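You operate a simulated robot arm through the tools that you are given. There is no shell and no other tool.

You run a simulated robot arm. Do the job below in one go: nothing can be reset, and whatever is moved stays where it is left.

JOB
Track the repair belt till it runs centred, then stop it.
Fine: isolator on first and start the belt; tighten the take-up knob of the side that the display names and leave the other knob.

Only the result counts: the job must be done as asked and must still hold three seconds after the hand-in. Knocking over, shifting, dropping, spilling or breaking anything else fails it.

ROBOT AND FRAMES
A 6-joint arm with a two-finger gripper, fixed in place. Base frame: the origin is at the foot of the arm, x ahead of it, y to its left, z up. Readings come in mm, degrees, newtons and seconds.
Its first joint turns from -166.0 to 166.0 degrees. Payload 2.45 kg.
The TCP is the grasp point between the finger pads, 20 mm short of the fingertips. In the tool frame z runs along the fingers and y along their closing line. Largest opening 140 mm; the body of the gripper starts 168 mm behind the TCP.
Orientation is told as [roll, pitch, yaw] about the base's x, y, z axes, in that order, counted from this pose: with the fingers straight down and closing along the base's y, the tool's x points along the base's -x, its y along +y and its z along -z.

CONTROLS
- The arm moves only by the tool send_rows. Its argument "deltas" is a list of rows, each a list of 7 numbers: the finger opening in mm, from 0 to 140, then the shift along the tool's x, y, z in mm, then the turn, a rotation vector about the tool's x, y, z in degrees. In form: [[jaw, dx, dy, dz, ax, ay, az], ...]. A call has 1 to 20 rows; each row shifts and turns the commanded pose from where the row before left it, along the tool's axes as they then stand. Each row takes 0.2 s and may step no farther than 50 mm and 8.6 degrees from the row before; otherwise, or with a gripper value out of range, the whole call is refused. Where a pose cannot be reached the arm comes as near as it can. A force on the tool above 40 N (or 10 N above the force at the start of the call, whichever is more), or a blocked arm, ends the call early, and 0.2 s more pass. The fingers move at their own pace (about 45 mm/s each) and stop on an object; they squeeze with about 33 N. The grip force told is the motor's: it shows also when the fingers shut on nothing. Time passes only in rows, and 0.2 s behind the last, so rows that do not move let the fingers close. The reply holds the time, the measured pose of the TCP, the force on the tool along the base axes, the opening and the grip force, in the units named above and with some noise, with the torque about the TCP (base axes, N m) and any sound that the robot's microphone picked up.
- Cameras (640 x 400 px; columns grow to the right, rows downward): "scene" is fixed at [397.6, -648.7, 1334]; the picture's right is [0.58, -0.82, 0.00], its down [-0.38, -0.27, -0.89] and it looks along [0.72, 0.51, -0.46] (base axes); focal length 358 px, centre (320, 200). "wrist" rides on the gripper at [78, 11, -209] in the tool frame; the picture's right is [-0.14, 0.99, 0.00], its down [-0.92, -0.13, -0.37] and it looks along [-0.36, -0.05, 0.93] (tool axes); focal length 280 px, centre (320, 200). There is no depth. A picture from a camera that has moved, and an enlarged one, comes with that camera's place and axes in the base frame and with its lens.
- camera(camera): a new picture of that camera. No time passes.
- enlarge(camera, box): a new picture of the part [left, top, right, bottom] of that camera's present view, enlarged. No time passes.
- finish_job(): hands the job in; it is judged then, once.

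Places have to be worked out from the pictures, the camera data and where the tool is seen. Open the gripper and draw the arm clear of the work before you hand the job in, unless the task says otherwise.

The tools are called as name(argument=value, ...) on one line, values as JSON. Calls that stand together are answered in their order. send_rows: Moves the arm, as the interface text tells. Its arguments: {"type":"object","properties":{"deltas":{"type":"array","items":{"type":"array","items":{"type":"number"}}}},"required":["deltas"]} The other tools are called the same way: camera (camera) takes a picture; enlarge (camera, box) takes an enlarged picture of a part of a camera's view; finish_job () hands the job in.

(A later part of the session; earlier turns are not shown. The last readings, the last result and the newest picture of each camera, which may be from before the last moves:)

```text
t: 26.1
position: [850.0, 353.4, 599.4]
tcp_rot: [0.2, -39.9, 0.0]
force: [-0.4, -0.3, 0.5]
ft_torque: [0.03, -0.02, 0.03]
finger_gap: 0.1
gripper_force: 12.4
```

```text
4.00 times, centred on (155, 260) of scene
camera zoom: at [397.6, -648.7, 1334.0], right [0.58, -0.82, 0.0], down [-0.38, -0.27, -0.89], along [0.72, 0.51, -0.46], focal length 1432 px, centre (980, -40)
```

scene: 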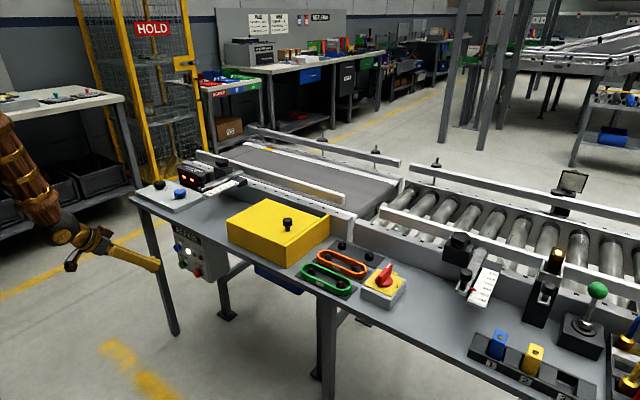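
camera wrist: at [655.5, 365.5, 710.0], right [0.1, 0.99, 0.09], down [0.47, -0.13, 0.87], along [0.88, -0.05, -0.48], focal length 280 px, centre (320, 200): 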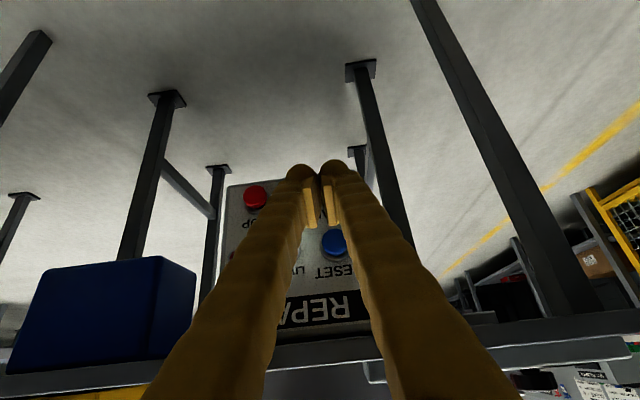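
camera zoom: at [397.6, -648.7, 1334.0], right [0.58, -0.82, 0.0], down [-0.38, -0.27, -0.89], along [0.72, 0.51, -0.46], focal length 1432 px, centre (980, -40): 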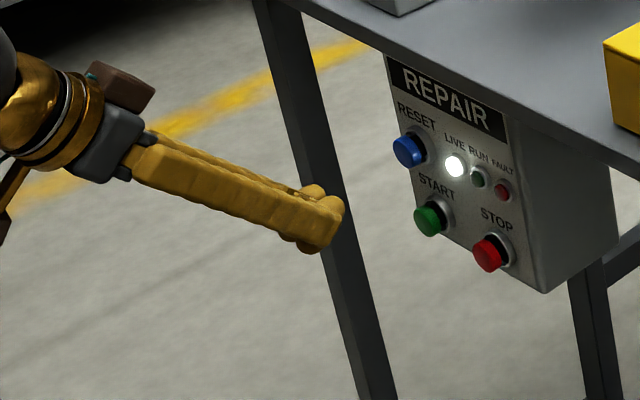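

START is at about (949, 353.5, 531). I go to TCP (900, 353, 535), about 22 mm short of the cap, and check from the scene camera.

send_rows(deltas=[[0, 1.5, 0, 40.7, 0, 0, 0], [0, 1.5, 0, 40.7, 0, 0, 0], [0, 0, 0, 0, 0, 0, 0]])

enlarge(camera="scene", box=[140, 220, 240, 300])

enlarge(camera="wrist", box=[240, 120, 400, 240])

```text
t: 26.9
position: [900.6, 354.9, 535.1]
tcp_rot: [0.2, -39.8, -0.1]
force: [0.3, 0.0, -0.7]
ft_torque: [-0.02, 0.0, -0.03]
finger_gap: 0.0
gripper_force: 29.4
```

```text
5.00 times, centred on (190, 260) of scene
camera zoom: at [397.6, -648.7, 1334.0], right [0.58, -0.82, 0.0], down [-0.38, -0.27, -0.89], along [0.72, 0.51, -0.46], focal length 1790 px, centre (970, -100)
```

zoom: 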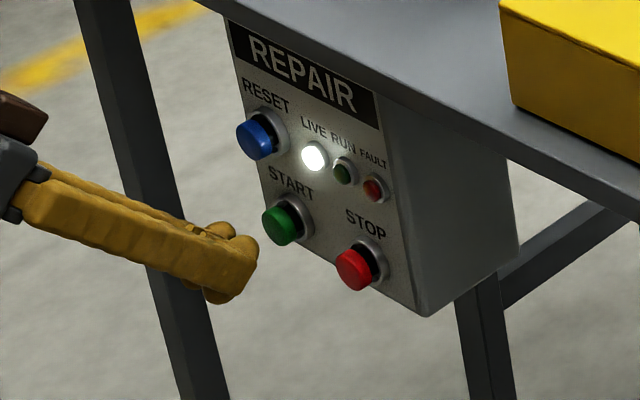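

```text
3.33 times, centred on (320, 180) of wrist
camera zoom: at [705.6, 365.9, 644.6], right [0.1, 0.99, 0.09], down [0.47, -0.13, 0.87], along [0.88, -0.05, -0.48], focal length 935 px, centre (320, 267)
```

zoom: 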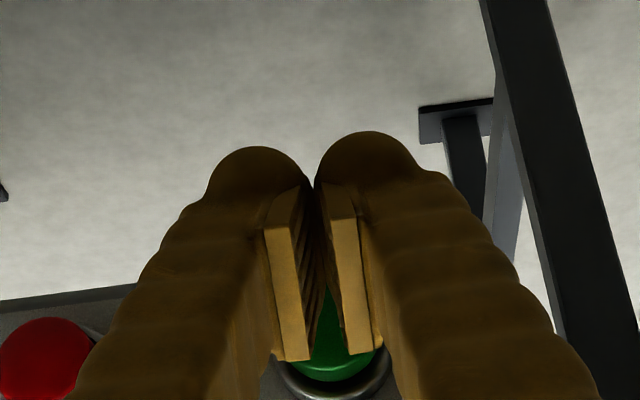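

START lines up between the fingers in the wrist view; in the scene view the tips look a little low. I raise 5 mm and advance in +x in small steps toward contact.

send_rows(deltas=[[0, -3.2, 0, -3.8, 0, 0, 0], [0, -3.83, 0, 3.2, 0, 0, 0], [0, -3.83, 0, 3.2, 0, 0, 0], [0, -3.83, 0, 3.2, 0, 0, 0], [0, -3.83, 0, 3.2, 0, 0, 0]])

enlarge(camera="scene", box=[150, 220, 230, 290])

enlarge(camera="wrist", box=[240, 140, 400, 260])

```text
t: 28.1
position: [921.7, 352.9, 539.9]
tcp_rot: [0.2, -39.8, -0.1]
force: [-0.4, -0.1, -0.2]
ft_torque: [0.0, -0.01, 0.01]
finger_gap: 0.0
gripper_force: 29.9
```

```text
5.71 times, centred on (190, 255) of scene
camera zoom: at [397.6, -648.7, 1334.0], right [0.58, -0.82, 0.0], down [-0.38, -0.27, -0.89], along [0.72, 0.51, -0.46], focal length 2046 px, centre (1063, -114)
```

zoom: 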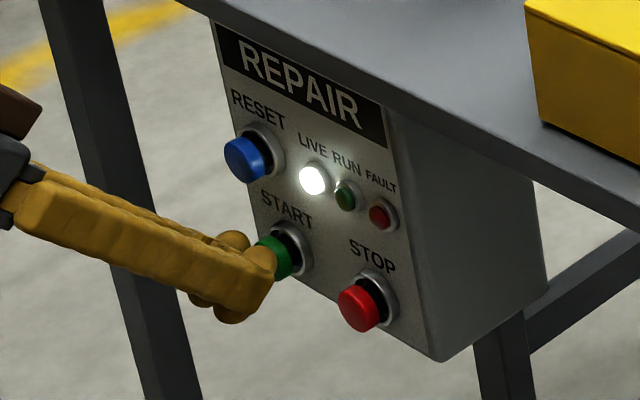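

```text
3.33 times, centred on (320, 200) of wrist
camera zoom: at [725.2, 365.4, 650.1], right [0.11, 0.99, 0.09], down [0.47, -0.13, 0.87], along [0.88, -0.05, -0.48], focal length 935 px, centre (320, 200)
```

zoom: 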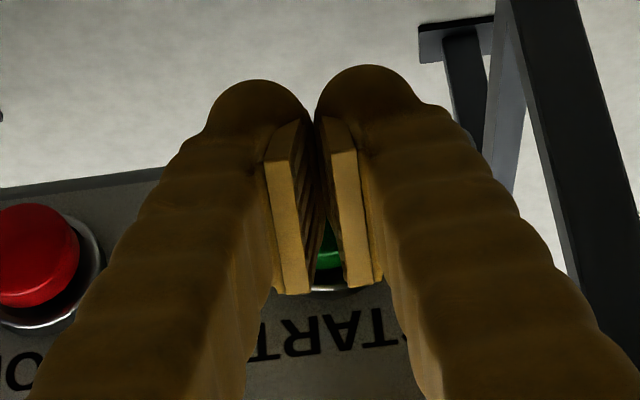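

The tips are just at START. I advance in 3 mm steps, watching force and sound.

send_rows(deltas=[[0, -2.3, 0, 1.93, 0, 0, 0], [0, -2.3, 0, 1.93, 0, 0, 0]])

enlarge(camera="scene", box=[150, 220, 230, 290])

```text
t: 28.7
position: [925.4, 353.3, 539.6]
tcp_rot: [0.2, -39.7, 0.0]
force: [-1.5, 0.6, -0.6]
ft_torque: [-0.01, 0.0, -0.04]
finger_gap: 6.0
gripper_force: 29.6
```

```text
5.71 times, centred on (190, 255) of scene
camera zoom: at [397.6, -648.7, 1334.0], right [0.58, -0.82, 0.0], down [-0.38, -0.27, -0.89], along [0.72, 0.51, -0.46], focal length 2046 px, centre (1063, -114)
```

zoom: 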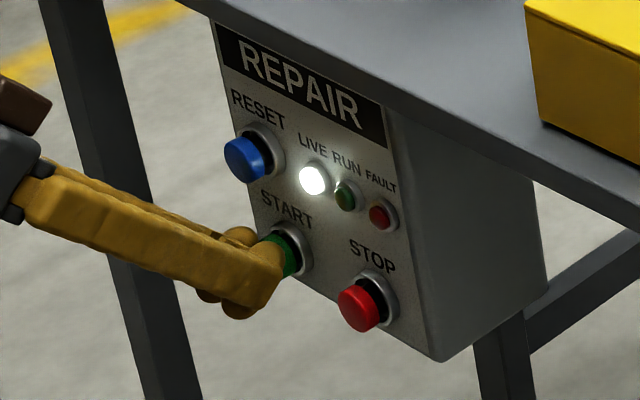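

The finger gap reads 6 mm, so the cap seems to wedge between the tips. I check the wrist view before going on.

enlarge(camera="wrist", box=[270, 150, 370, 230])

send_rows(deltas=[[0, 0, 0, 0, 0, 0, 0]])

```text
5.00 times, centred on (320, 190) of wrist
camera zoom: at [730.9, 365.2, 650.0], right [0.1, 0.99, 0.09], down [0.47, -0.13, 0.87], along [0.88, -0.05, -0.48], focal length 1402 px, centre (320, 250)
```

zoom: 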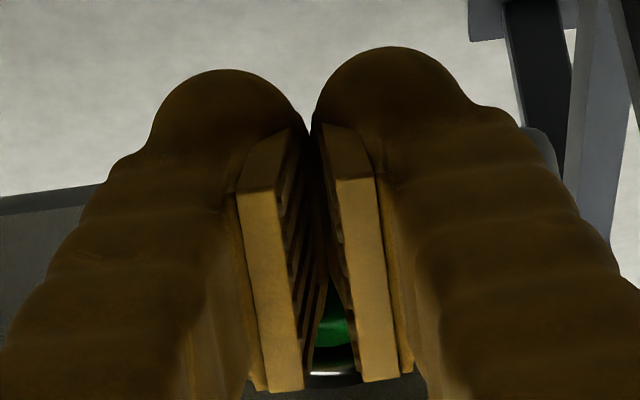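

```text
t: 29.1
position: [926.0, 354.2, 541.1]
tcp_rot: [0.2, -39.8, -0.2]
force: [-0.9, -1.2, 0.1]
ft_torque: [0.01, 0.01, -0.01]
finger_gap: 6.2
gripper_force: 29.2
```

The cap is wedging between the two tips. I back off 10 mm, shift 11 mm to +y so just one finger bears on the cap, and press again.

send_rows(deltas=[[0, 7.66, 0, -6.43, 0, 0, 0], [0, 0, 11, 0, 0, 0, 0], [0, 0, 0, 0, 0, 0, 0], [0, -3.83, 0, 3.2, 0, 0, 0], [0, -2.3, 0, 1.93, 0, 0, 0], [0, -2.3, 0, 1.93, 0, 0, 0]])

enlarge(camera="wrist", box=[260, 150, 380, 240])

enlarge(camera="scene", box=[150, 220, 230, 290])

```text
t: 30.5
position: [927.3, 366.0, 540.2]
tcp_rot: [0.2, -39.7, -0.1]
force: [-1.4, 1.1, 0.4]
ft_torque: [0.0, -0.05, 0.01]
finger_gap: 0.0
gripper_force: 29.7
```

```text
4.44 times, centred on (320, 195) of wrist
camera zoom: at [732.1, 376.8, 650.0], right [0.11, 0.99, 0.09], down [0.47, -0.13, 0.87], along [0.88, -0.05, -0.48], focal length 1246 px, centre (320, 222)
```

zoom: 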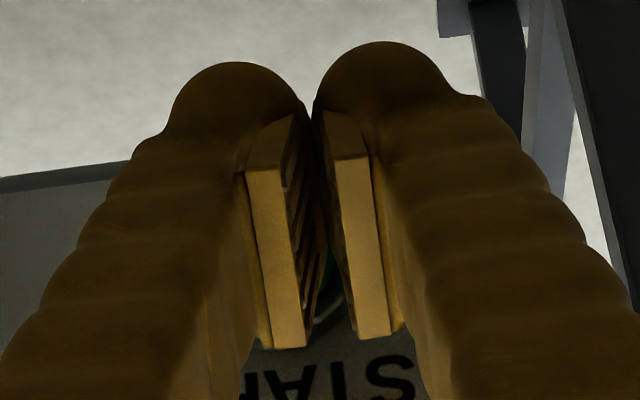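

```text
5.71 times, centred on (190, 255) of scene
camera zoom: at [397.6, -648.7, 1334.0], right [0.58, -0.82, 0.0], down [-0.38, -0.27, -0.89], along [0.72, 0.51, -0.46], focal length 2046 px, centre (1063, -114)
```

zoom: 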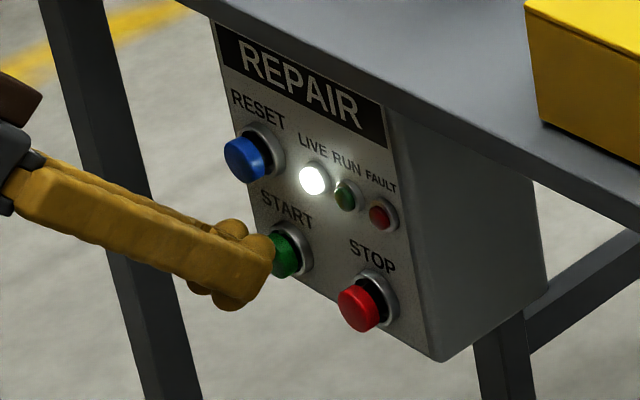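

Gap now stays shut and force is about nil. I press forward in 2.5 mm steps.

send_rows(deltas=[[0, -1.92, 0, 1.6, 0, 0, 0], [0, -1.92, 0, 1.6, 0, 0, 0], [0, -1.92, 0, 1.6, 0, 0, 0]])

enlarge(camera="scene", box=[150, 220, 230, 290])

```text
t: 31.3
position: [934.8, 365.7, 539.2]
tcp_rot: [0.2, -39.7, -0.1]
force: [-3.3, 1.4, -0.8]
ft_torque: [0.01, 0.08, 0.01]
finger_gap: 0.0
gripper_force: 29.6
heard: click
```

```text
5.71 times, centred on (190, 255) of scene
camera zoom: at [397.6, -648.7, 1334.0], right [0.58, -0.82, 0.0], down [-0.38, -0.27, -0.89], along [0.72, 0.51, -0.46], focal length 2046 px, centre (1063, -114)
```

zoom: 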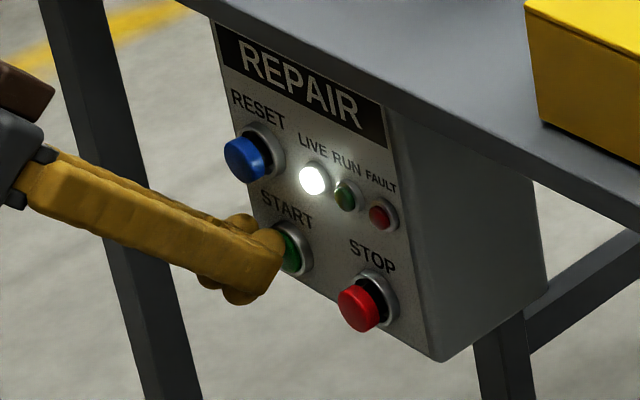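

A click was heard. I back off and check RUN and the display.

send_rows(deltas=[[0, 7.66, 0, -6.43, 0, 0, 0], [0, 11.5, 0, -9.6, 0, 0, 0], [0, 15.3, 0, -12.9, 0, 0, 0]])

enlarge(camera="scene", box=[150, 220, 230, 290])

enlarge(camera="scene", box=[130, 150, 250, 230])

```text
t: 32.1
position: [889.1, 365.4, 540.1]
tcp_rot: [0.2, -39.8, -0.1]
force: [0.1, 0.5, 0.9]
ft_torque: [-0.03, -0.01, 0.03]
finger_gap: 0.3
gripper_force: 30.4
```

```text
5.71 times, centred on (190, 255) of scene
camera zoom: at [397.6, -648.7, 1334.0], right [0.58, -0.82, 0.0], down [-0.38, -0.27, -0.89], along [0.72, 0.51, -0.46], focal length 2046 px, centre (1063, -114)
```

zoom: 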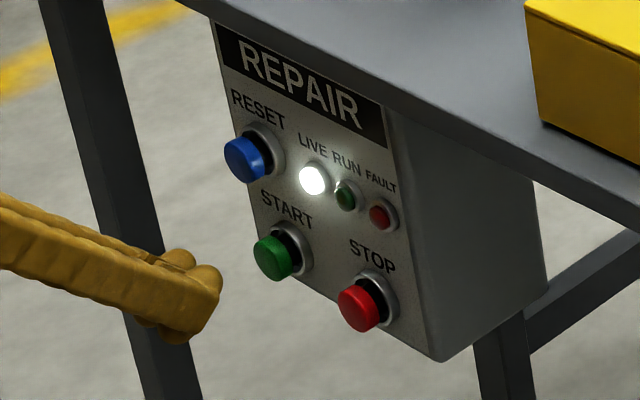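

```text
5.00 times, centred on (190, 190) of scene
camera zoom: at [397.6, -648.7, 1334.0], right [0.58, -0.82, 0.0], down [-0.38, -0.27, -0.89], along [0.72, 0.51, -0.46], focal length 1790 px, centre (970, 250)
```

zoom: 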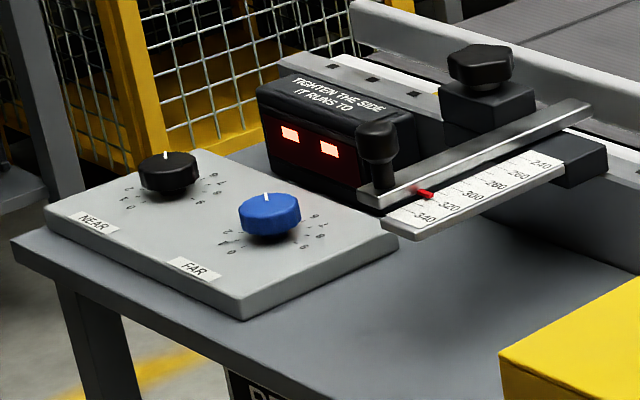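

RUN is not lit yet. I wait a moment to see whether the start is delayed.

send_rows(deltas=[[0, 0, 0, 0, 0, 0, 0], [0, 0, 0, 0, 0, 0, 0], [0, 0, 0, 0, 0, 0, 0], [0, 0, 0, 0, 0, 0, 0], [0, 0, 0, 0, 0, 0, 0]])

enlarge(camera="scene", box=[130, 150, 250, 300])

camera(camera="scene")

```text
t: 33.3
position: [889.5, 365.0, 539.9]
tcp_rot: [0.2, -39.8, 0.0]
force: [0.2, -0.3, -0.1]
ft_torque: [0.01, -0.02, -0.04]
finger_gap: 0.0
gripper_force: 29.7
```

```text
2.67 times, centred on (190, 225) of scene
camera zoom: at [397.6, -648.7, 1334.0], right [0.58, -0.82, 0.0], down [-0.38, -0.27, -0.89], along [0.72, 0.51, -0.46], focal length 955 px, centre (667, 133)
```

zoom: 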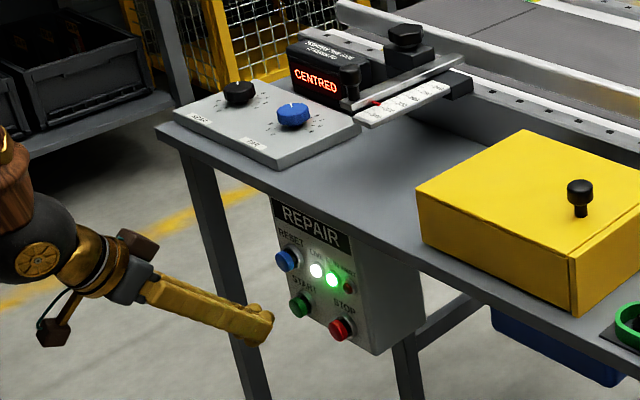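

```text
taken
```

scene: 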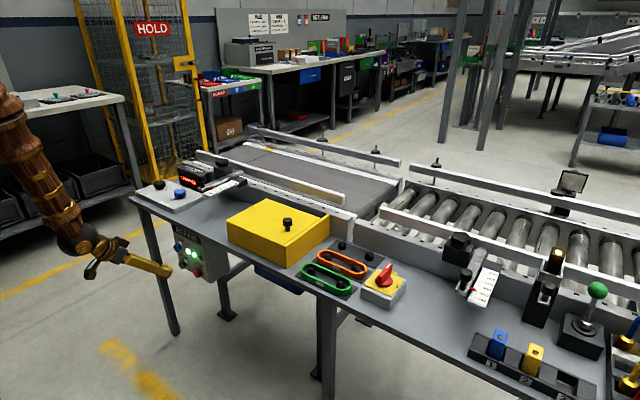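

RUN is lit and the belt runs; the display says CENTRED at first, but it should settle to a drift. I wait and watch it, while zooming on the display and dials.

send_rows(deltas=[[0, 0, 0, 0, 0, 0, 0], [0, 0, 0, 0, 0, 0, 0], [0, 0, 0, 0, 0, 0, 0], [0, 0, 0, 0, 0, 0, 0], [0, 0, 0, 0, 0, 0, 0], [0, 0, 0, 0, 0, 0, 0], [0, 0, 0, 0, 0, 0, 0], [0, 0, 0, 0, 0, 0, 0], [0, 0, 0, 0, 0, 0, 0], [0, 0, 0, 0, 0, 0, 0]])

enlarge(camera="scene", box=[150, 160, 230, 210])

enlarge(camera="scene", box=[200, 110, 420, 240])

```text
t: 35.5
position: [888.4, 366.0, 540.2]
tcp_rot: [0.1, -39.8, 0.0]
force: [-0.2, 0.3, -0.2]
ft_torque: [0.0, -0.01, 0.0]
finger_gap: 0.0
gripper_force: 29.6
```

```text
8.00 times, centred on (190, 185) of scene
camera zoom: at [397.6, -648.7, 1334.0], right [0.58, -0.82, 0.0], down [-0.38, -0.27, -0.89], along [0.72, 0.51, -0.46], focal length 2864 px, centre (1360, 320)
```

zoom: 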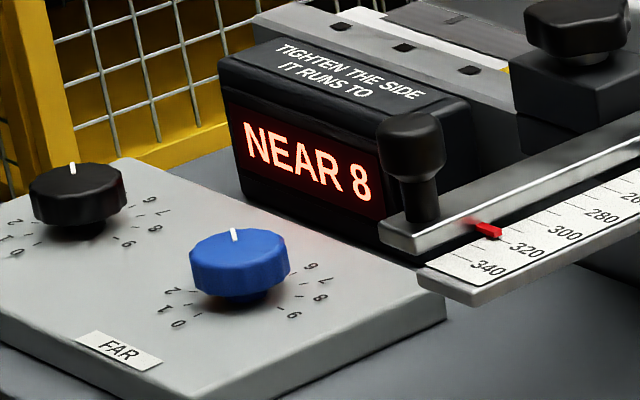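

```text
2.91 times, centred on (310, 175) of scene
camera zoom: at [397.6, -648.7, 1334.0], right [0.58, -0.82, 0.0], down [-0.38, -0.27, -0.89], along [0.72, 0.51, -0.46], focal length 1041 px, centre (349, 273)
```

zoom: 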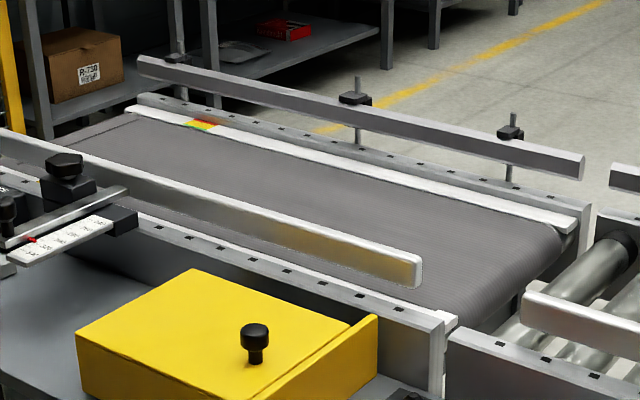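

The display now reads NEAR 8, so the NEAR (black) knob is the one to tighten – clockwise, towards higher numbers. I rise in front of the bench, level the tool and move above the NEAR knob (about (1034, 541, 773)).

send_rows(deltas=[[0, -28.9, 0, -34.5, 0, 0, 0], [0, -28.9, 0, -34.5, 0, 0, 0], [20, -28.9, 0, -34.5, 0, 0, 0], [40, -28.9, 0, -34.5, 0, 0, 0], [80, -28.9, 0, -34.5, 0, 0, 0], [80, -28.9, 0, -34.5, 0, 0, 0], [80, -28.9, 0, -34.5, 0, 0, 0], [80, -28.9, 0, -34.5, 0, 0, 0], [80, -28.9, 0, -34.5, 0, 0, 0], [80, 0, 0, 0, 0, 8, 0], [80, 0, 0, 0, 0, 8, 0], [80, 0, 0, 0, 0, 8, 0], [80, 0, 0, 0, 0, 8, 0], [80, 0, 0, 0, 0, 8, 0]])

enlarge(camera="scene", box=[130, 130, 250, 230])

```text
t: 38.5
position: [891.8, 364.8, 946.0]
tcp_rot: [0.2, 0.3, 0.1]
force: [-0.1, -0.4, 0.0]
ft_torque: [-0.01, 0.0, 0.01]
finger_gap: 80.2
gripper_force: 0.0
```

```text
4.00 times, centred on (190, 180) of scene
camera zoom: at [397.6, -648.7, 1334.0], right [0.58, -0.82, 0.0], down [-0.38, -0.27, -0.89], along [0.72, 0.51, -0.46], focal length 1432 px, centre (840, 280)
```

zoom: 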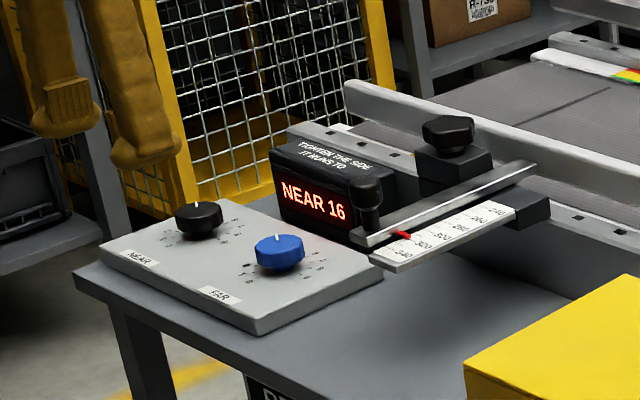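

The drift grows with running time (NEAR 16 now), so I should be quick in arm time. Pictures cost no time, so I place the knob precisely from here first.

camera(camera="wrist")

enlarge(camera="wrist", box=[400, 140, 560, 260])

enlarge(camera="scene", box=[150, 170, 210, 210])

```text
taken
camera wrist: at [812.7, 375.5, 1154.9], right [0.14, 0.99, 0.0], down [0.92, -0.13, 0.36], along [0.36, -0.05, -0.93], focal length 280 px, centre (320, 200)
```

wrist: 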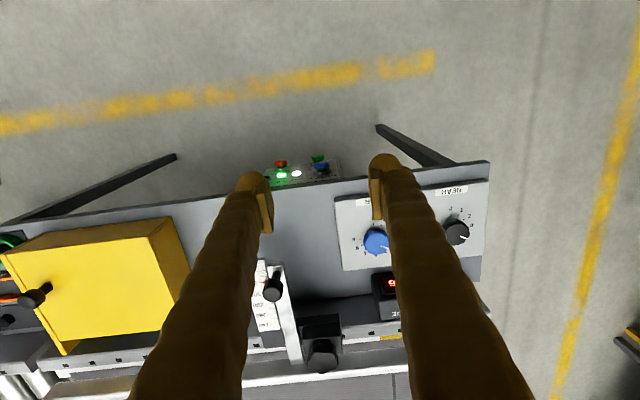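

```text
3.33 times, centred on (480, 200) of wrist
camera zoom: at [812.7, 375.5, 1154.9], right [0.14, 0.99, 0.0], down [0.92, -0.13, 0.36], along [0.36, -0.05, -0.93], focal length 935 px, centre (-213, 200)
```

zoom: 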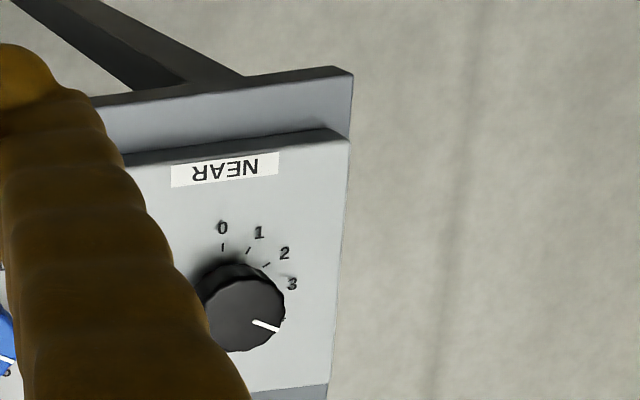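

```text
10.00 times, centred on (180, 190) of scene
camera zoom: at [397.6, -648.7, 1334.0], right [0.58, -0.82, 0.0], down [-0.38, -0.27, -0.89], along [0.72, 0.51, -0.46], focal length 3580 px, centre (1720, 300)
```

zoom: 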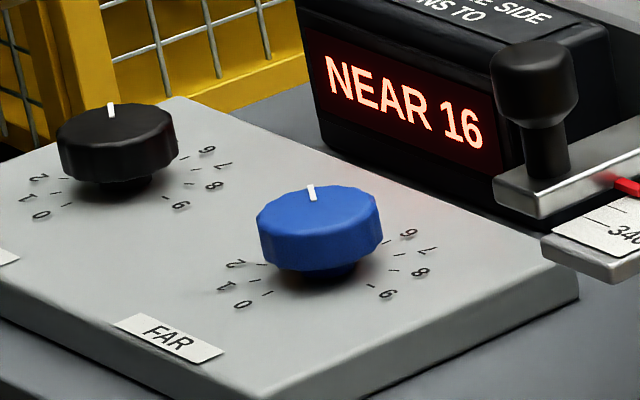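

From closer views the dial centre fits (1049.5, 558), knob top z≈766, panel z≈741, numbers spaced 30°. I go over it to z=800 turning the tool +51° on the way, so there is a long clockwise stroke available.

send_rows(deltas=[[80, -26.25, 32.2, 24.3, 0, 0, -8.5], [80, -30.72, 27.97, 24.3, 0, 0, -8.5], [80, -34.52, 23.12, 24.3, 0, 0, -8.5], [80, -37.55, 17.76, 24.3, 0, 0, -8.5], [80, -39.77, 12.01, 24.3, 0, 0, -8.5], [80, -41.1, 6.01, 24.3, 0, 0, -8.5]])

camera(camera="wrist")

enlarge(camera="scene", box=[130, 130, 250, 230])

```text
t: 39.9
position: [1048.3, 555.9, 799.1]
tcp_rot: [0.2, -0.1, 51.0]
force: [-0.3, 0.1, 1.1]
ft_torque: [-0.02, -0.01, -0.01]
finger_gap: 80.2
gripper_force: 0.1
```

```text
taken
camera wrist: at [990.8, 504.0, 1007.2], right [-0.68, 0.73, 0.0], down [0.68, 0.64, 0.37], along [0.27, 0.26, -0.93], focal length 280 px, centre (320, 200)
```

wrist: 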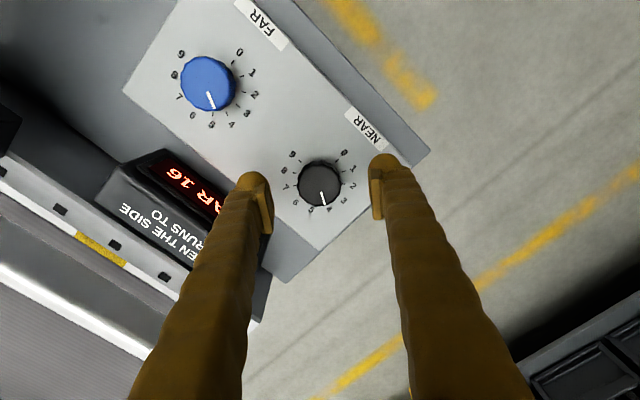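

```text
4.00 times, centred on (190, 180) of scene
camera zoom: at [397.6, -648.7, 1334.0], right [0.58, -0.82, 0.0], down [-0.38, -0.27, -0.89], along [0.72, 0.51, -0.46], focal length 1432 px, centre (840, 280)
```

zoom: 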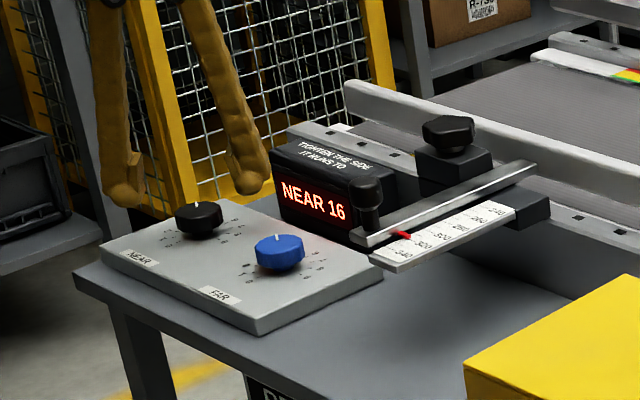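

Reachable, and the display holds at NEAR 16 (so it settles rather than runs away). I zoom on the knob for centring.

enlarge(camera="wrist", box=[250, 130, 390, 230])

```text
4.00 times, centred on (320, 180) of wrist
camera zoom: at [990.8, 504.0, 1007.2], right [-0.68, 0.73, 0.0], down [0.68, 0.64, 0.37], along [0.27, 0.26, -0.93], focal length 1122 px, centre (320, 280)
```

zoom: 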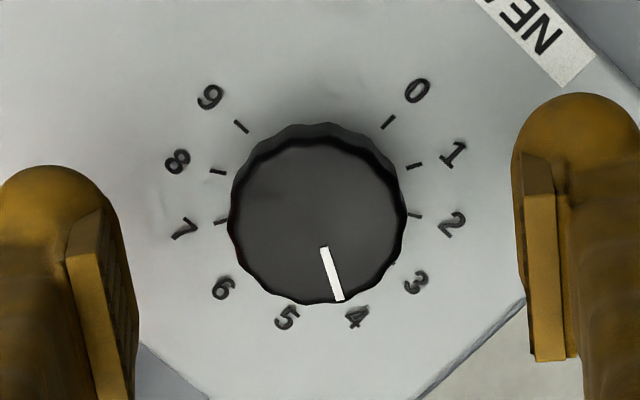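

Pointer reads about 4.3 on NEAR. The knob centre is offset about 1.7 mm from the tool axis; I correct and descend 30 mm so the tips straddle it.

send_rows(deltas=[[80, -1.7, -0.6, 15, 0, 0, 0], [80, 0, 0, 14, 0, 0, 0], [80, 0, 0, 0, 0, 0, 0]])

enlarge(camera="wrist", box=[240, 130, 400, 240])

enlarge(camera="scene", box=[140, 160, 230, 220])

```text
t: 40.7
position: [1049.8, 559.4, 769.5]
tcp_rot: [0.2, 0.0, 51.1]
force: [0.4, -0.3, 0.4]
ft_torque: [0.01, 0.04, -0.01]
finger_gap: 79.9
gripper_force: 0.1
```

```text
3.64 times, centred on (320, 185) of wrist
camera zoom: at [991.3, 505.3, 977.5], right [-0.68, 0.73, 0.0], down [0.68, 0.63, 0.37], along [0.26, 0.25, -0.93], focal length 1020 px, centre (320, 254)
```

zoom: 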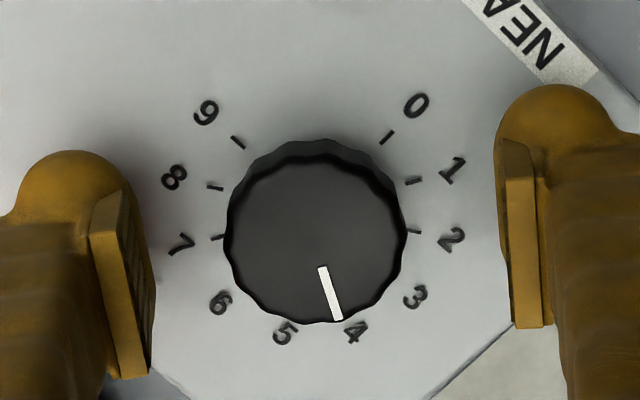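

```text
6.67 times, centred on (185, 190) of scene
camera zoom: at [397.6, -648.7, 1334.0], right [0.58, -0.82, 0.0], down [-0.38, -0.27, -0.89], along [0.72, 0.51, -0.46], focal length 2386 px, centre (1220, 267)
```

zoom: 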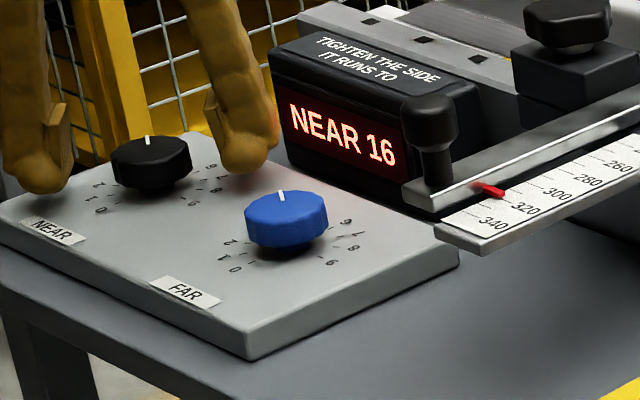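

Well centred (about 0.8 mm off along the closing line, corrected now). I close on the knob.

send_rows(deltas=[[60, 0, -0.7, 0, 0, 0, 0], [40, 0, 0, 0, 0, 0, 0], [30, 0, 0, 0, 0, 0, 0]])

```text
t: 41.5
position: [1050.0, 556.6, 769.3]
tcp_rot: [0.2, 0.1, 51.0]
force: [10.0, -3.6, -2.1]
ft_torque: [0.04, -0.09, 0.0]
finger_gap: 39.6
gripper_force: 21.5
```

Gripped at 39.6 mm with a small side load. I firm the grip, ease the side load and turn clockwise about 15°.

send_rows(deltas=[[20, 0, -0.4, 0, 0, 0, 0], [20, 0, 0, 0, 0, 0, 5], [20, 0, 0, 0, 0, 0, 5], [20, 0, 0, 0, 0, 0, 5]])

enlarge(camera="wrist", box=[240, 130, 400, 240])

enlarge(camera="scene", box=[140, 160, 230, 220])

```text
t: 42.5
position: [1049.8, 557.4, 769.5]
tcp_rot: [0.3, 0.2, 36.0]
force: [3.1, -1.9, -7.6]
ft_torque: [0.0, -0.01, 0.0]
finger_gap: 39.3
gripper_force: 44.8
```

```text
3.64 times, centred on (320, 185) of wrist
camera zoom: at [980.1, 521.7, 977.9], right [-0.47, 0.88, 0.0], down [0.82, 0.44, 0.37], along [0.32, 0.18, -0.93], focal length 1020 px, centre (320, 254)
```

zoom: 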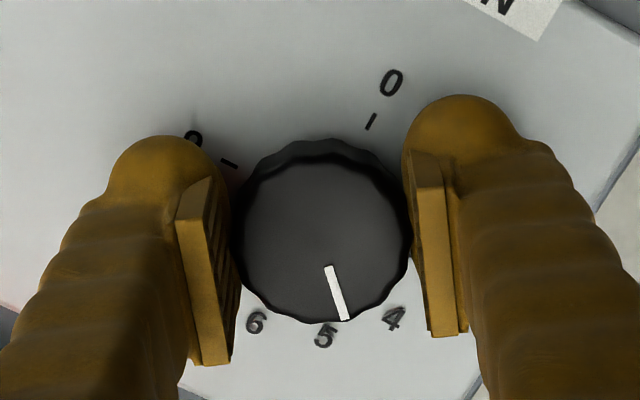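

```text
6.67 times, centred on (185, 190) of scene
camera zoom: at [397.6, -648.7, 1334.0], right [0.58, -0.82, 0.0], down [-0.38, -0.27, -0.89], along [0.72, 0.51, -0.46], focal length 2386 px, centre (1220, 267)
```

zoom: 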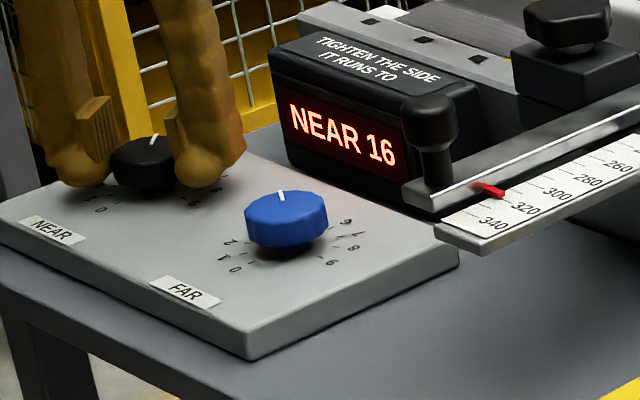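

The knob turned with the tool to about 4.7, no resistance. I wait to see how the display responds.

send_rows(deltas=[[20, 0, 0, 0, 0, 0, 0], [20, 0, 0, 0, 0, 0, 0], [20, 0, 0, 0, 0, 0, 0], [20, 0, 0, 0, 0, 0, 0], [20, 0, 0, 0, 0, 0, 0], [20, 0, 0, 0, 0, 0, 0]])

enlarge(camera="scene", box=[140, 160, 230, 220])

```text
t: 43.9
position: [1048.7, 558.4, 768.3]
tcp_rot: [0.3, 0.1, 36.0]
force: [-11.3, 0.2, -10.0]
ft_torque: [-0.04, 0.2, 0.06]
finger_gap: 39.4
gripper_force: 45.0
```

```text
6.67 times, centred on (185, 190) of scene
camera zoom: at [397.6, -648.7, 1334.0], right [0.58, -0.82, 0.0], down [-0.38, -0.27, -0.89], along [0.72, 0.51, -0.46], focal length 2386 px, centre (1220, 267)
```

zoom: 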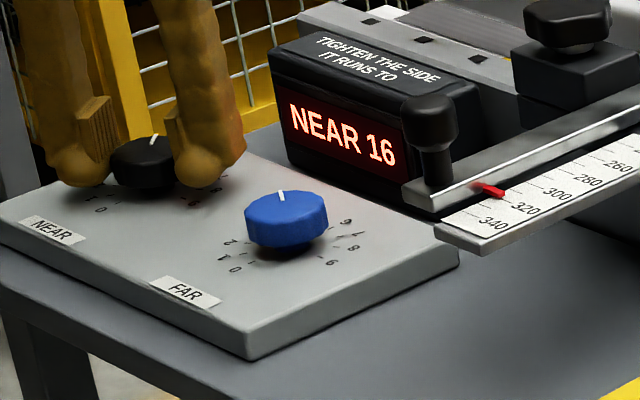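

Still 16, likely the belt's end stop. I tighten 15° more and wait again.

send_rows(deltas=[[20, 0.4, 0.3, 0, 0, 0, 5], [20, 0, 0, 0, 0, 0, 5], [20, 0, 0, 0, 0, 0, 5], [20, 0, 0, 0, 0, 0, 0], [20, 0, 0, 0, 0, 0, 0], [20, 0, 0, 0, 0, 0, 0], [20, 0, 0, 0, 0, 0, 0]])

enlarge(camera="scene", box=[140, 160, 230, 220])

enlarge(camera="wrist", box=[240, 130, 400, 240])

```text
t: 45.5
position: [1048.8, 558.6, 769.5]
tcp_rot: [0.4, 0.1, 21.1]
force: [6.5, 27.4, -17.5]
ft_torque: [0.25, -0.06, 0.07]
finger_gap: 39.0
gripper_force: 44.7
```

```text
6.67 times, centred on (185, 190) of scene
camera zoom: at [397.6, -648.7, 1334.0], right [0.58, -0.82, 0.0], down [-0.38, -0.27, -0.89], along [0.72, 0.51, -0.46], focal length 2386 px, centre (1220, 267)
```

zoom: 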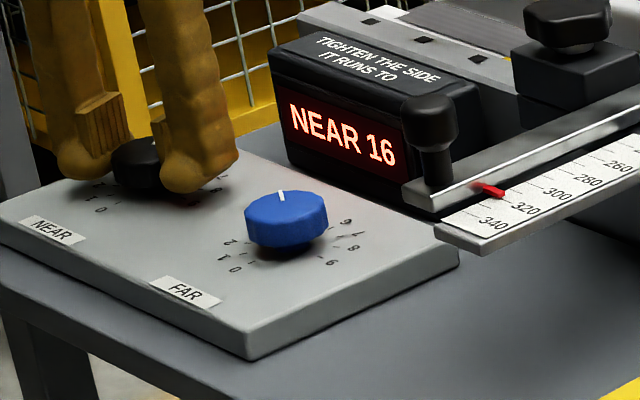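

```text
3.64 times, centred on (320, 185) of wrist
camera zoom: at [972.2, 541.4, 978.0], right [-0.23, 0.97, 0.0], down [0.91, 0.21, 0.37], along [0.36, 0.09, -0.93], focal length 1020 px, centre (320, 254)
```

zoom: 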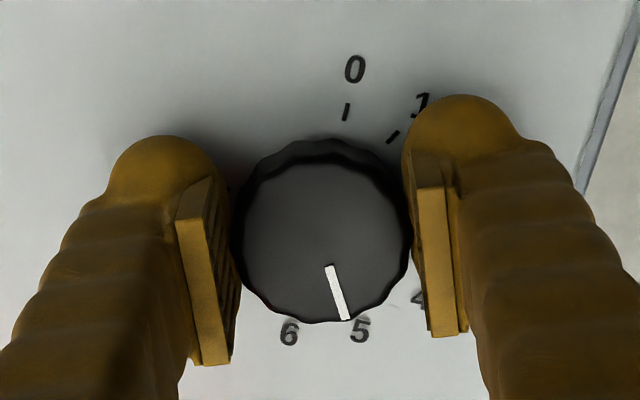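

Pointer is about 5.3 now and display still NEAR 16. I relieve the side load and tighten 15° more.

send_rows(deltas=[[20, -0.8, 1.2, 0.6, 0, 0, 0], [20, 0, 0, 0, 0, 0, 5], [20, 0, 0, 0, 0, 0, 5], [20, 0, 0, 0, 0, 0, 5], [20, 0, 0, 0, 0, 0, 0], [20, 0, 0, 0, 0, 0, 0], [20, 0, 0, 0, 0, 0, 0], [20, 0, 0, 0, 0, 0, 0]])

enlarge(camera="scene", box=[140, 160, 230, 220])

enlarge(camera="wrist", box=[240, 130, 400, 240])

```text
t: 47.3
position: [1048.7, 559.5, 768.2]
tcp_rot: [0.2, 0.2, 6.1]
force: [-20.6, 11.8, 0.0]
ft_torque: [0.1, 0.24, 0.0]
finger_gap: 39.3
gripper_force: 45.4
```

```text
6.67 times, centred on (185, 190) of scene
camera zoom: at [397.6, -648.7, 1334.0], right [0.58, -0.82, 0.0], down [-0.38, -0.27, -0.89], along [0.72, 0.51, -0.46], focal length 2386 px, centre (1220, 267)
```

zoom: 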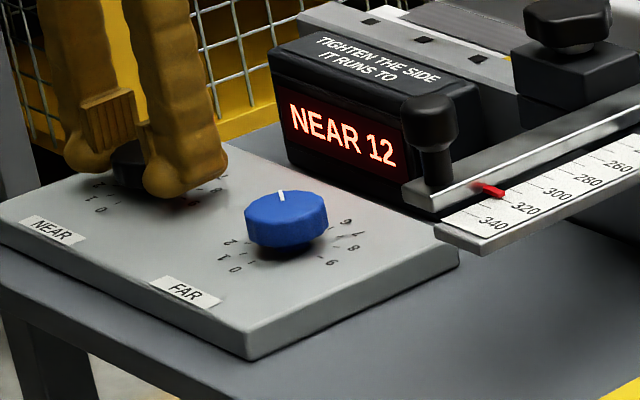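

```text
3.64 times, centred on (320, 185) of wrist
camera zoom: at [970.2, 562.8, 978.2], right [0.03, 1.0, 0.0], down [0.93, -0.03, 0.36], along [0.36, -0.01, -0.93], focal length 1020 px, centre (320, 254)
```

zoom: 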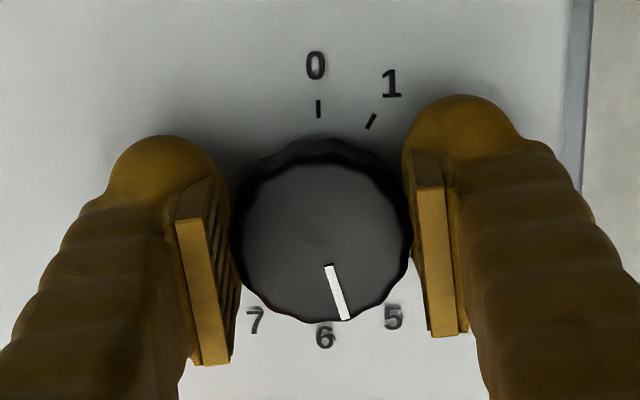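

The display drops to NEAR 12 with the dial at ~5.7. I hold briefly to see whether it settles or keeps running back.

send_rows(deltas=[[20, 0, 0, 0, 0, 0, 0], [20, 0, 0, 0, 0, 0, 0]])

enlarge(camera="scene", box=[160, 165, 220, 205])

```text
t: 47.9
position: [1049.7, 559.9, 770.0]
tcp_rot: [0.2, 0.2, 6.1]
force: [-22.0, 11.0, -0.2]
ft_torque: [0.13, 0.28, 0.06]
finger_gap: 39.4
gripper_force: 44.9
```

```text
10.00 times, centred on (190, 185) of scene
camera zoom: at [397.6, -648.7, 1334.0], right [0.58, -0.82, 0.0], down [-0.38, -0.27, -0.89], along [0.72, 0.51, -0.46], focal length 3580 px, centre (1620, 350)
```

zoom: 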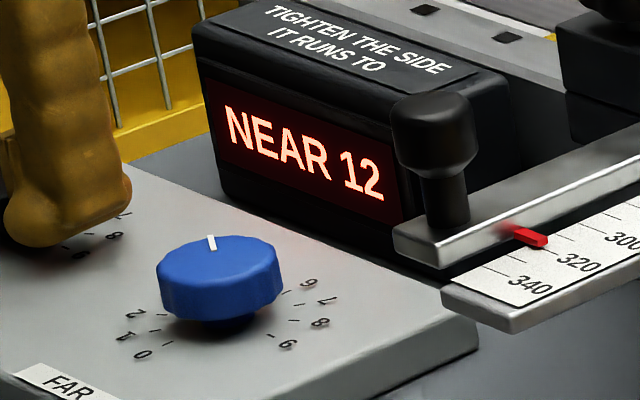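

send_rows(deltas=[[20, 0.6, 0.3, 0, 0, 0, 0], [20, 0.6, 0.2, 0, 0, 0, 0], [20, 0, 0, 0, 0, 0, 0], [20, 0, 0, 0, 0, 0, 0]])

enlarge(camera="scene", box=[160, 165, 220, 205])

```text
t: 48.9
position: [1049.8, 559.8, 769.0]
tcp_rot: [0.2, 0.1, 5.9]
force: [5.1, 6.9, -0.8]
ft_torque: [0.09, -0.14, 0.02]
finger_gap: 39.3
gripper_force: 45.0
```

```text
10.00 times, centred on (190, 185) of scene
camera zoom: at [397.6, -648.7, 1334.0], right [0.58, -0.82, 0.0], down [-0.38, -0.27, -0.89], along [0.72, 0.51, -0.46], focal length 3580 px, centre (1620, 350)
```

zoom: 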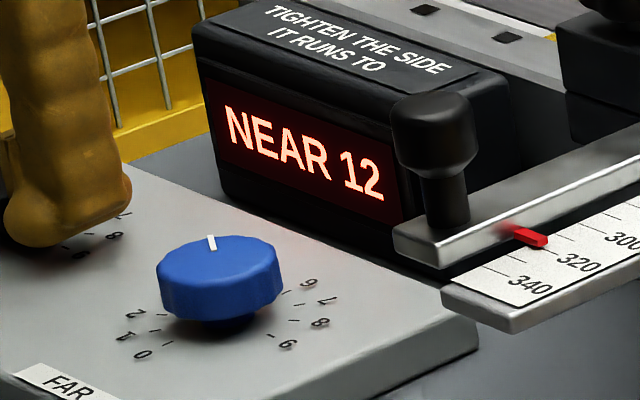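

It holds at NEAR 12, so the belt settles to an offset set by the knob. I continue tightening by 15° steps.

send_rows(deltas=[[20, 0, 0.3, 0, 0, 0, 5], [20, 0, 0, 0, 0, 0, 5], [20, 0, 0, 0, 0, 0, 5], [20, 0, 0, 0, 0, 0, 0], [20, 0, 0, 0, 0, 0, 0], [20, 0, 0, 0, 0, 0, 0], [20, 0, 0, 0, 0, 0, 0], [20, 0, 0, 0, 0, 0, 0]])

enlarge(camera="scene", box=[160, 165, 220, 205])

enlarge(camera="wrist", box=[240, 130, 400, 240])

```text
t: 50.7
position: [1048.6, 560.7, 769.6]
tcp_rot: [0.1, 0.2, -8.9]
force: [36.3, 9.3, 1.3]
ft_torque: [0.08, -0.47, 0.04]
finger_gap: 39.2
gripper_force: 45.3
```

```text
10.00 times, centred on (190, 185) of scene
camera zoom: at [397.6, -648.7, 1334.0], right [0.58, -0.82, 0.0], down [-0.38, -0.27, -0.89], along [0.72, 0.51, -0.46], focal length 3580 px, centre (1620, 350)
```

zoom: 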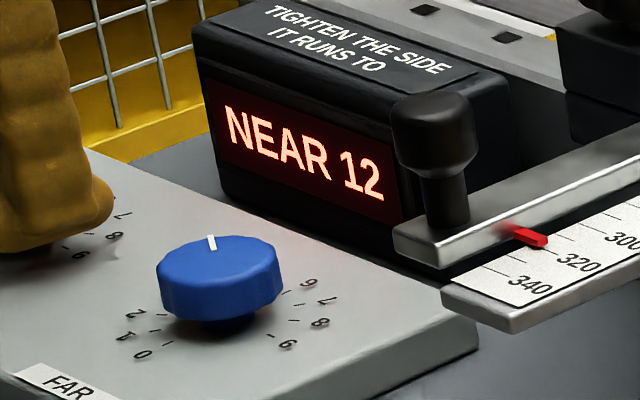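

```text
3.64 times, centred on (320, 185) of wrist
camera zoom: at [972.6, 584.0, 978.2], right [0.29, 0.96, 0.0], down [0.89, -0.27, 0.36], along [0.35, -0.1, -0.93], focal length 1020 px, centre (320, 254)
```

zoom: 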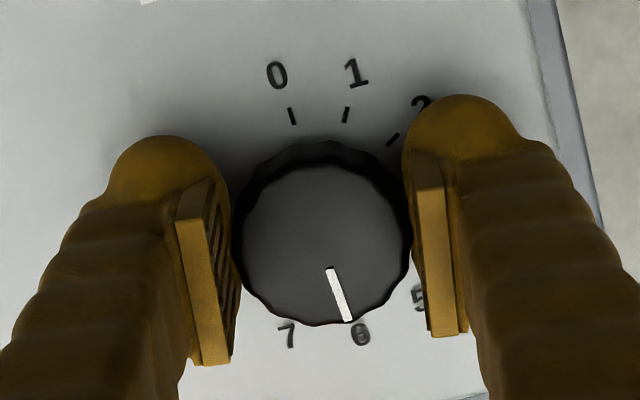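

Dial ~6.2, display still NEAR 12 (it seems to move in steps of 4). I relieve the +x load and tighten another 15°.

send_rows(deltas=[[20, -1.0, 0.4, 0, 0, 0, 0], [20, -0.9, 0.4, 0, 0, 0, 0], [20, 0, 0, 0, 0, 0, 5], [20, 0, 0, 0, 0, 0, 5], [20, 0, 0, 0, 0, 0, 5], [20, 0, 0, 0, 0, 0, 0]])

enlarge(camera="scene", box=[160, 165, 220, 205])

enlarge(camera="wrist", box=[240, 130, 400, 240])

```text
t: 52.1
position: [1048.7, 561.7, 769.2]
tcp_rot: [-0.1, 0.4, -24.0]
force: [-33.2, 3.1, 16.1]
ft_torque: [-0.02, 0.41, -0.04]
finger_gap: 39.3
gripper_force: 45.0
```

```text
10.00 times, centred on (190, 185) of scene
camera zoom: at [397.6, -648.7, 1334.0], right [0.58, -0.82, 0.0], down [-0.38, -0.27, -0.89], along [0.72, 0.51, -0.46], focal length 3580 px, centre (1620, 350)
```

zoom: 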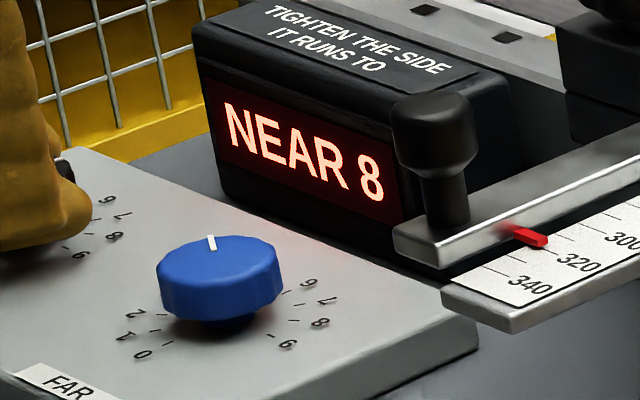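

```text
3.64 times, centred on (320, 185) of wrist
camera zoom: at [981.9, 603.8, 978.3], right [0.53, 0.85, 0.0], down [0.79, -0.49, 0.36], along [0.31, -0.19, -0.93], focal length 1020 px, centre (320, 254)
```

zoom: 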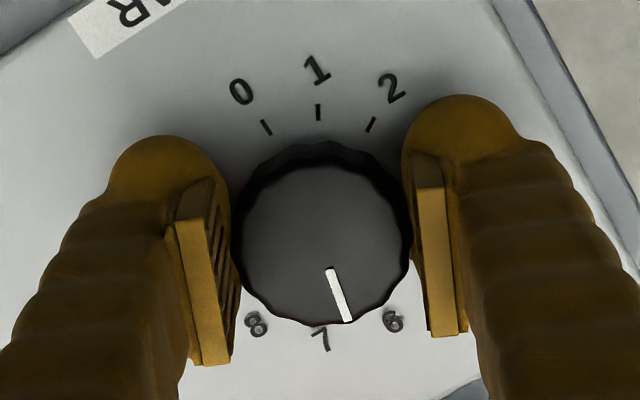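

NEAR 8 at dial ~6.7. I relieve the load and tighten a further 15°, then wait a second.

send_rows(deltas=[[20, 0.8, -0.3, -0.4, 0, 0, 0], [20, 0, 0, 0, 0, 0, 5], [20, 0, 0, 0, 0, 0, 5], [20, 0, 0, 0, 0, 0, 5], [20, 0, 0, 0, 0, 0, 0], [20, 0, 0, 0, 0, 0, 0], [20, 0, 0, 0, 0, 0, 0]])

enlarge(camera="scene", box=[160, 165, 220, 205])

enlarge(camera="wrist", box=[240, 130, 400, 240])

```text
t: 53.7
position: [1049.5, 561.6, 769.8]
tcp_rot: [-0.1, 0.3, -38.9]
force: [4.6, 43.2, -5.5]
ft_torque: [0.45, -0.06, 0.14]
finger_gap: 39.3
gripper_force: 45.0
```

```text
10.00 times, centred on (190, 185) of scene
camera zoom: at [397.6, -648.7, 1334.0], right [0.58, -0.82, 0.0], down [-0.38, -0.27, -0.89], along [0.72, 0.51, -0.46], focal length 3580 px, centre (1620, 350)
```

zoom: 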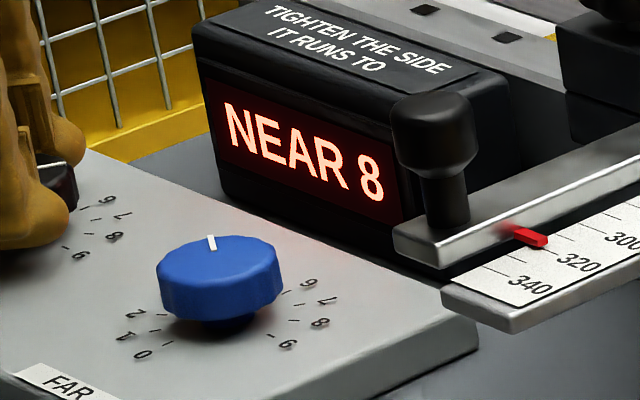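

```text
3.64 times, centred on (320, 185) of wrist
camera zoom: at [995.0, 620.1, 978.1], right [0.73, 0.68, 0.0], down [0.64, -0.68, 0.36], along [0.25, -0.27, -0.93], focal length 1020 px, centre (320, 254)
```

zoom: 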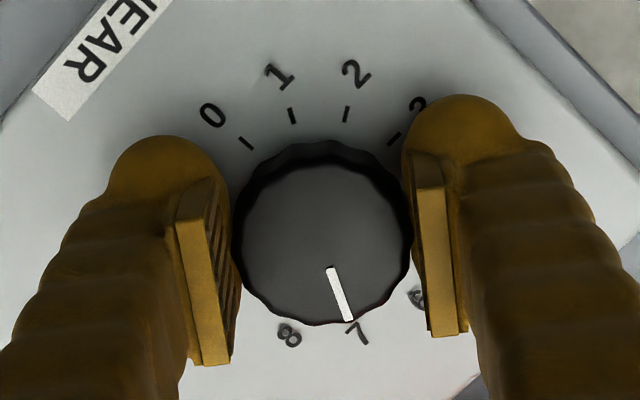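

NEAR 8 still, dial ~7.2. I relieve the +y load and tighten another 15°.

send_rows(deltas=[[20, 0.4, 0.6, 0, 0, 0, 0], [20, 0.4, 0.6, 0, 0, 0, 0], [20, 0, 0, 0, 0, 0, 0]])

```text
t: 54.5
position: [1049.7, 562.3, 769.6]
tcp_rot: [-0.1, 0.3, -38.9]
force: [7.5, 30.9, -8.5]
ft_torque: [0.29, -0.01, 0.1]
finger_gap: 39.3
gripper_force: 45.1
```

The axis sits slightly off the tool centre; I relieve the remaining load and include a small centring shift per step while tightening 15° more.

send_rows(deltas=[[20, 0.3, 0.8, 0.2, 0, 0, 0], [20, 0, 0.4, 0, 0, 0, 5], [20, 0, 0.3, 0, 0, 0, 5], [20, 0, 0.2, 0, 0, 0, 5], [20, 0, 0, 0, 0, 0, 0], [20, 0, 0, 0, 0, 0, 0], [20, 0, 0, 0, 0, 0, 0]])

enlarge(camera="scene", box=[160, 165, 220, 205])

enlarge(camera="wrist", box=[240, 130, 400, 240])

```text
t: 56.1
position: [1050.3, 562.6, 769.3]
tcp_rot: [-0.2, 0.3, -54.0]
force: [-13.9, -14.4, -4.2]
ft_torque: [-0.18, 0.12, -0.05]
finger_gap: 39.4
gripper_force: 45.2
```

```text
10.00 times, centred on (190, 185) of scene
camera zoom: at [397.6, -648.7, 1334.0], right [0.58, -0.82, 0.0], down [-0.38, -0.27, -0.89], along [0.72, 0.51, -0.46], focal length 3580 px, centre (1620, 350)
```

zoom: 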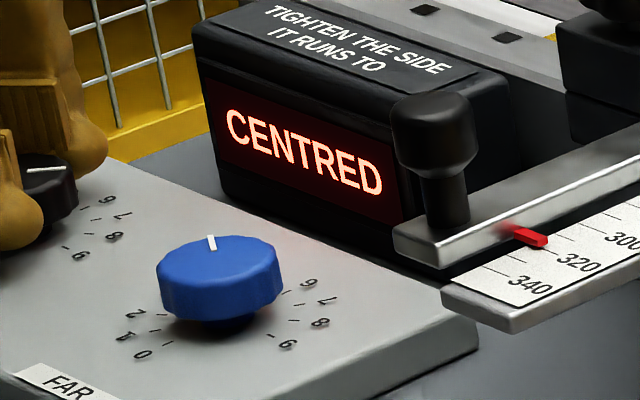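

```text
3.64 times, centred on (320, 185) of wrist
camera zoom: at [1013.0, 633.2, 978.1], right [0.88, 0.47, 0.0], down [0.44, -0.82, 0.36], along [0.17, -0.32, -0.93], focal length 1020 px, centre (320, 254)
```

zoom: 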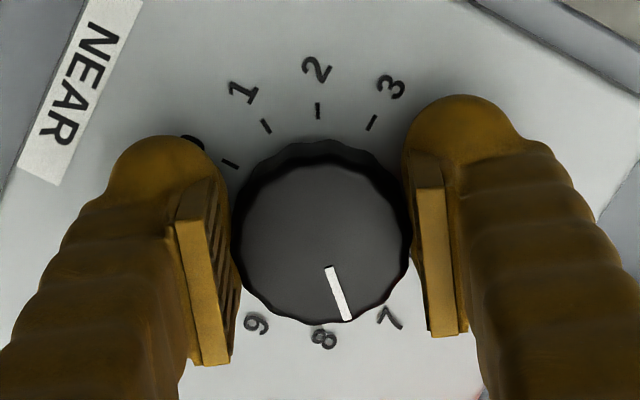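

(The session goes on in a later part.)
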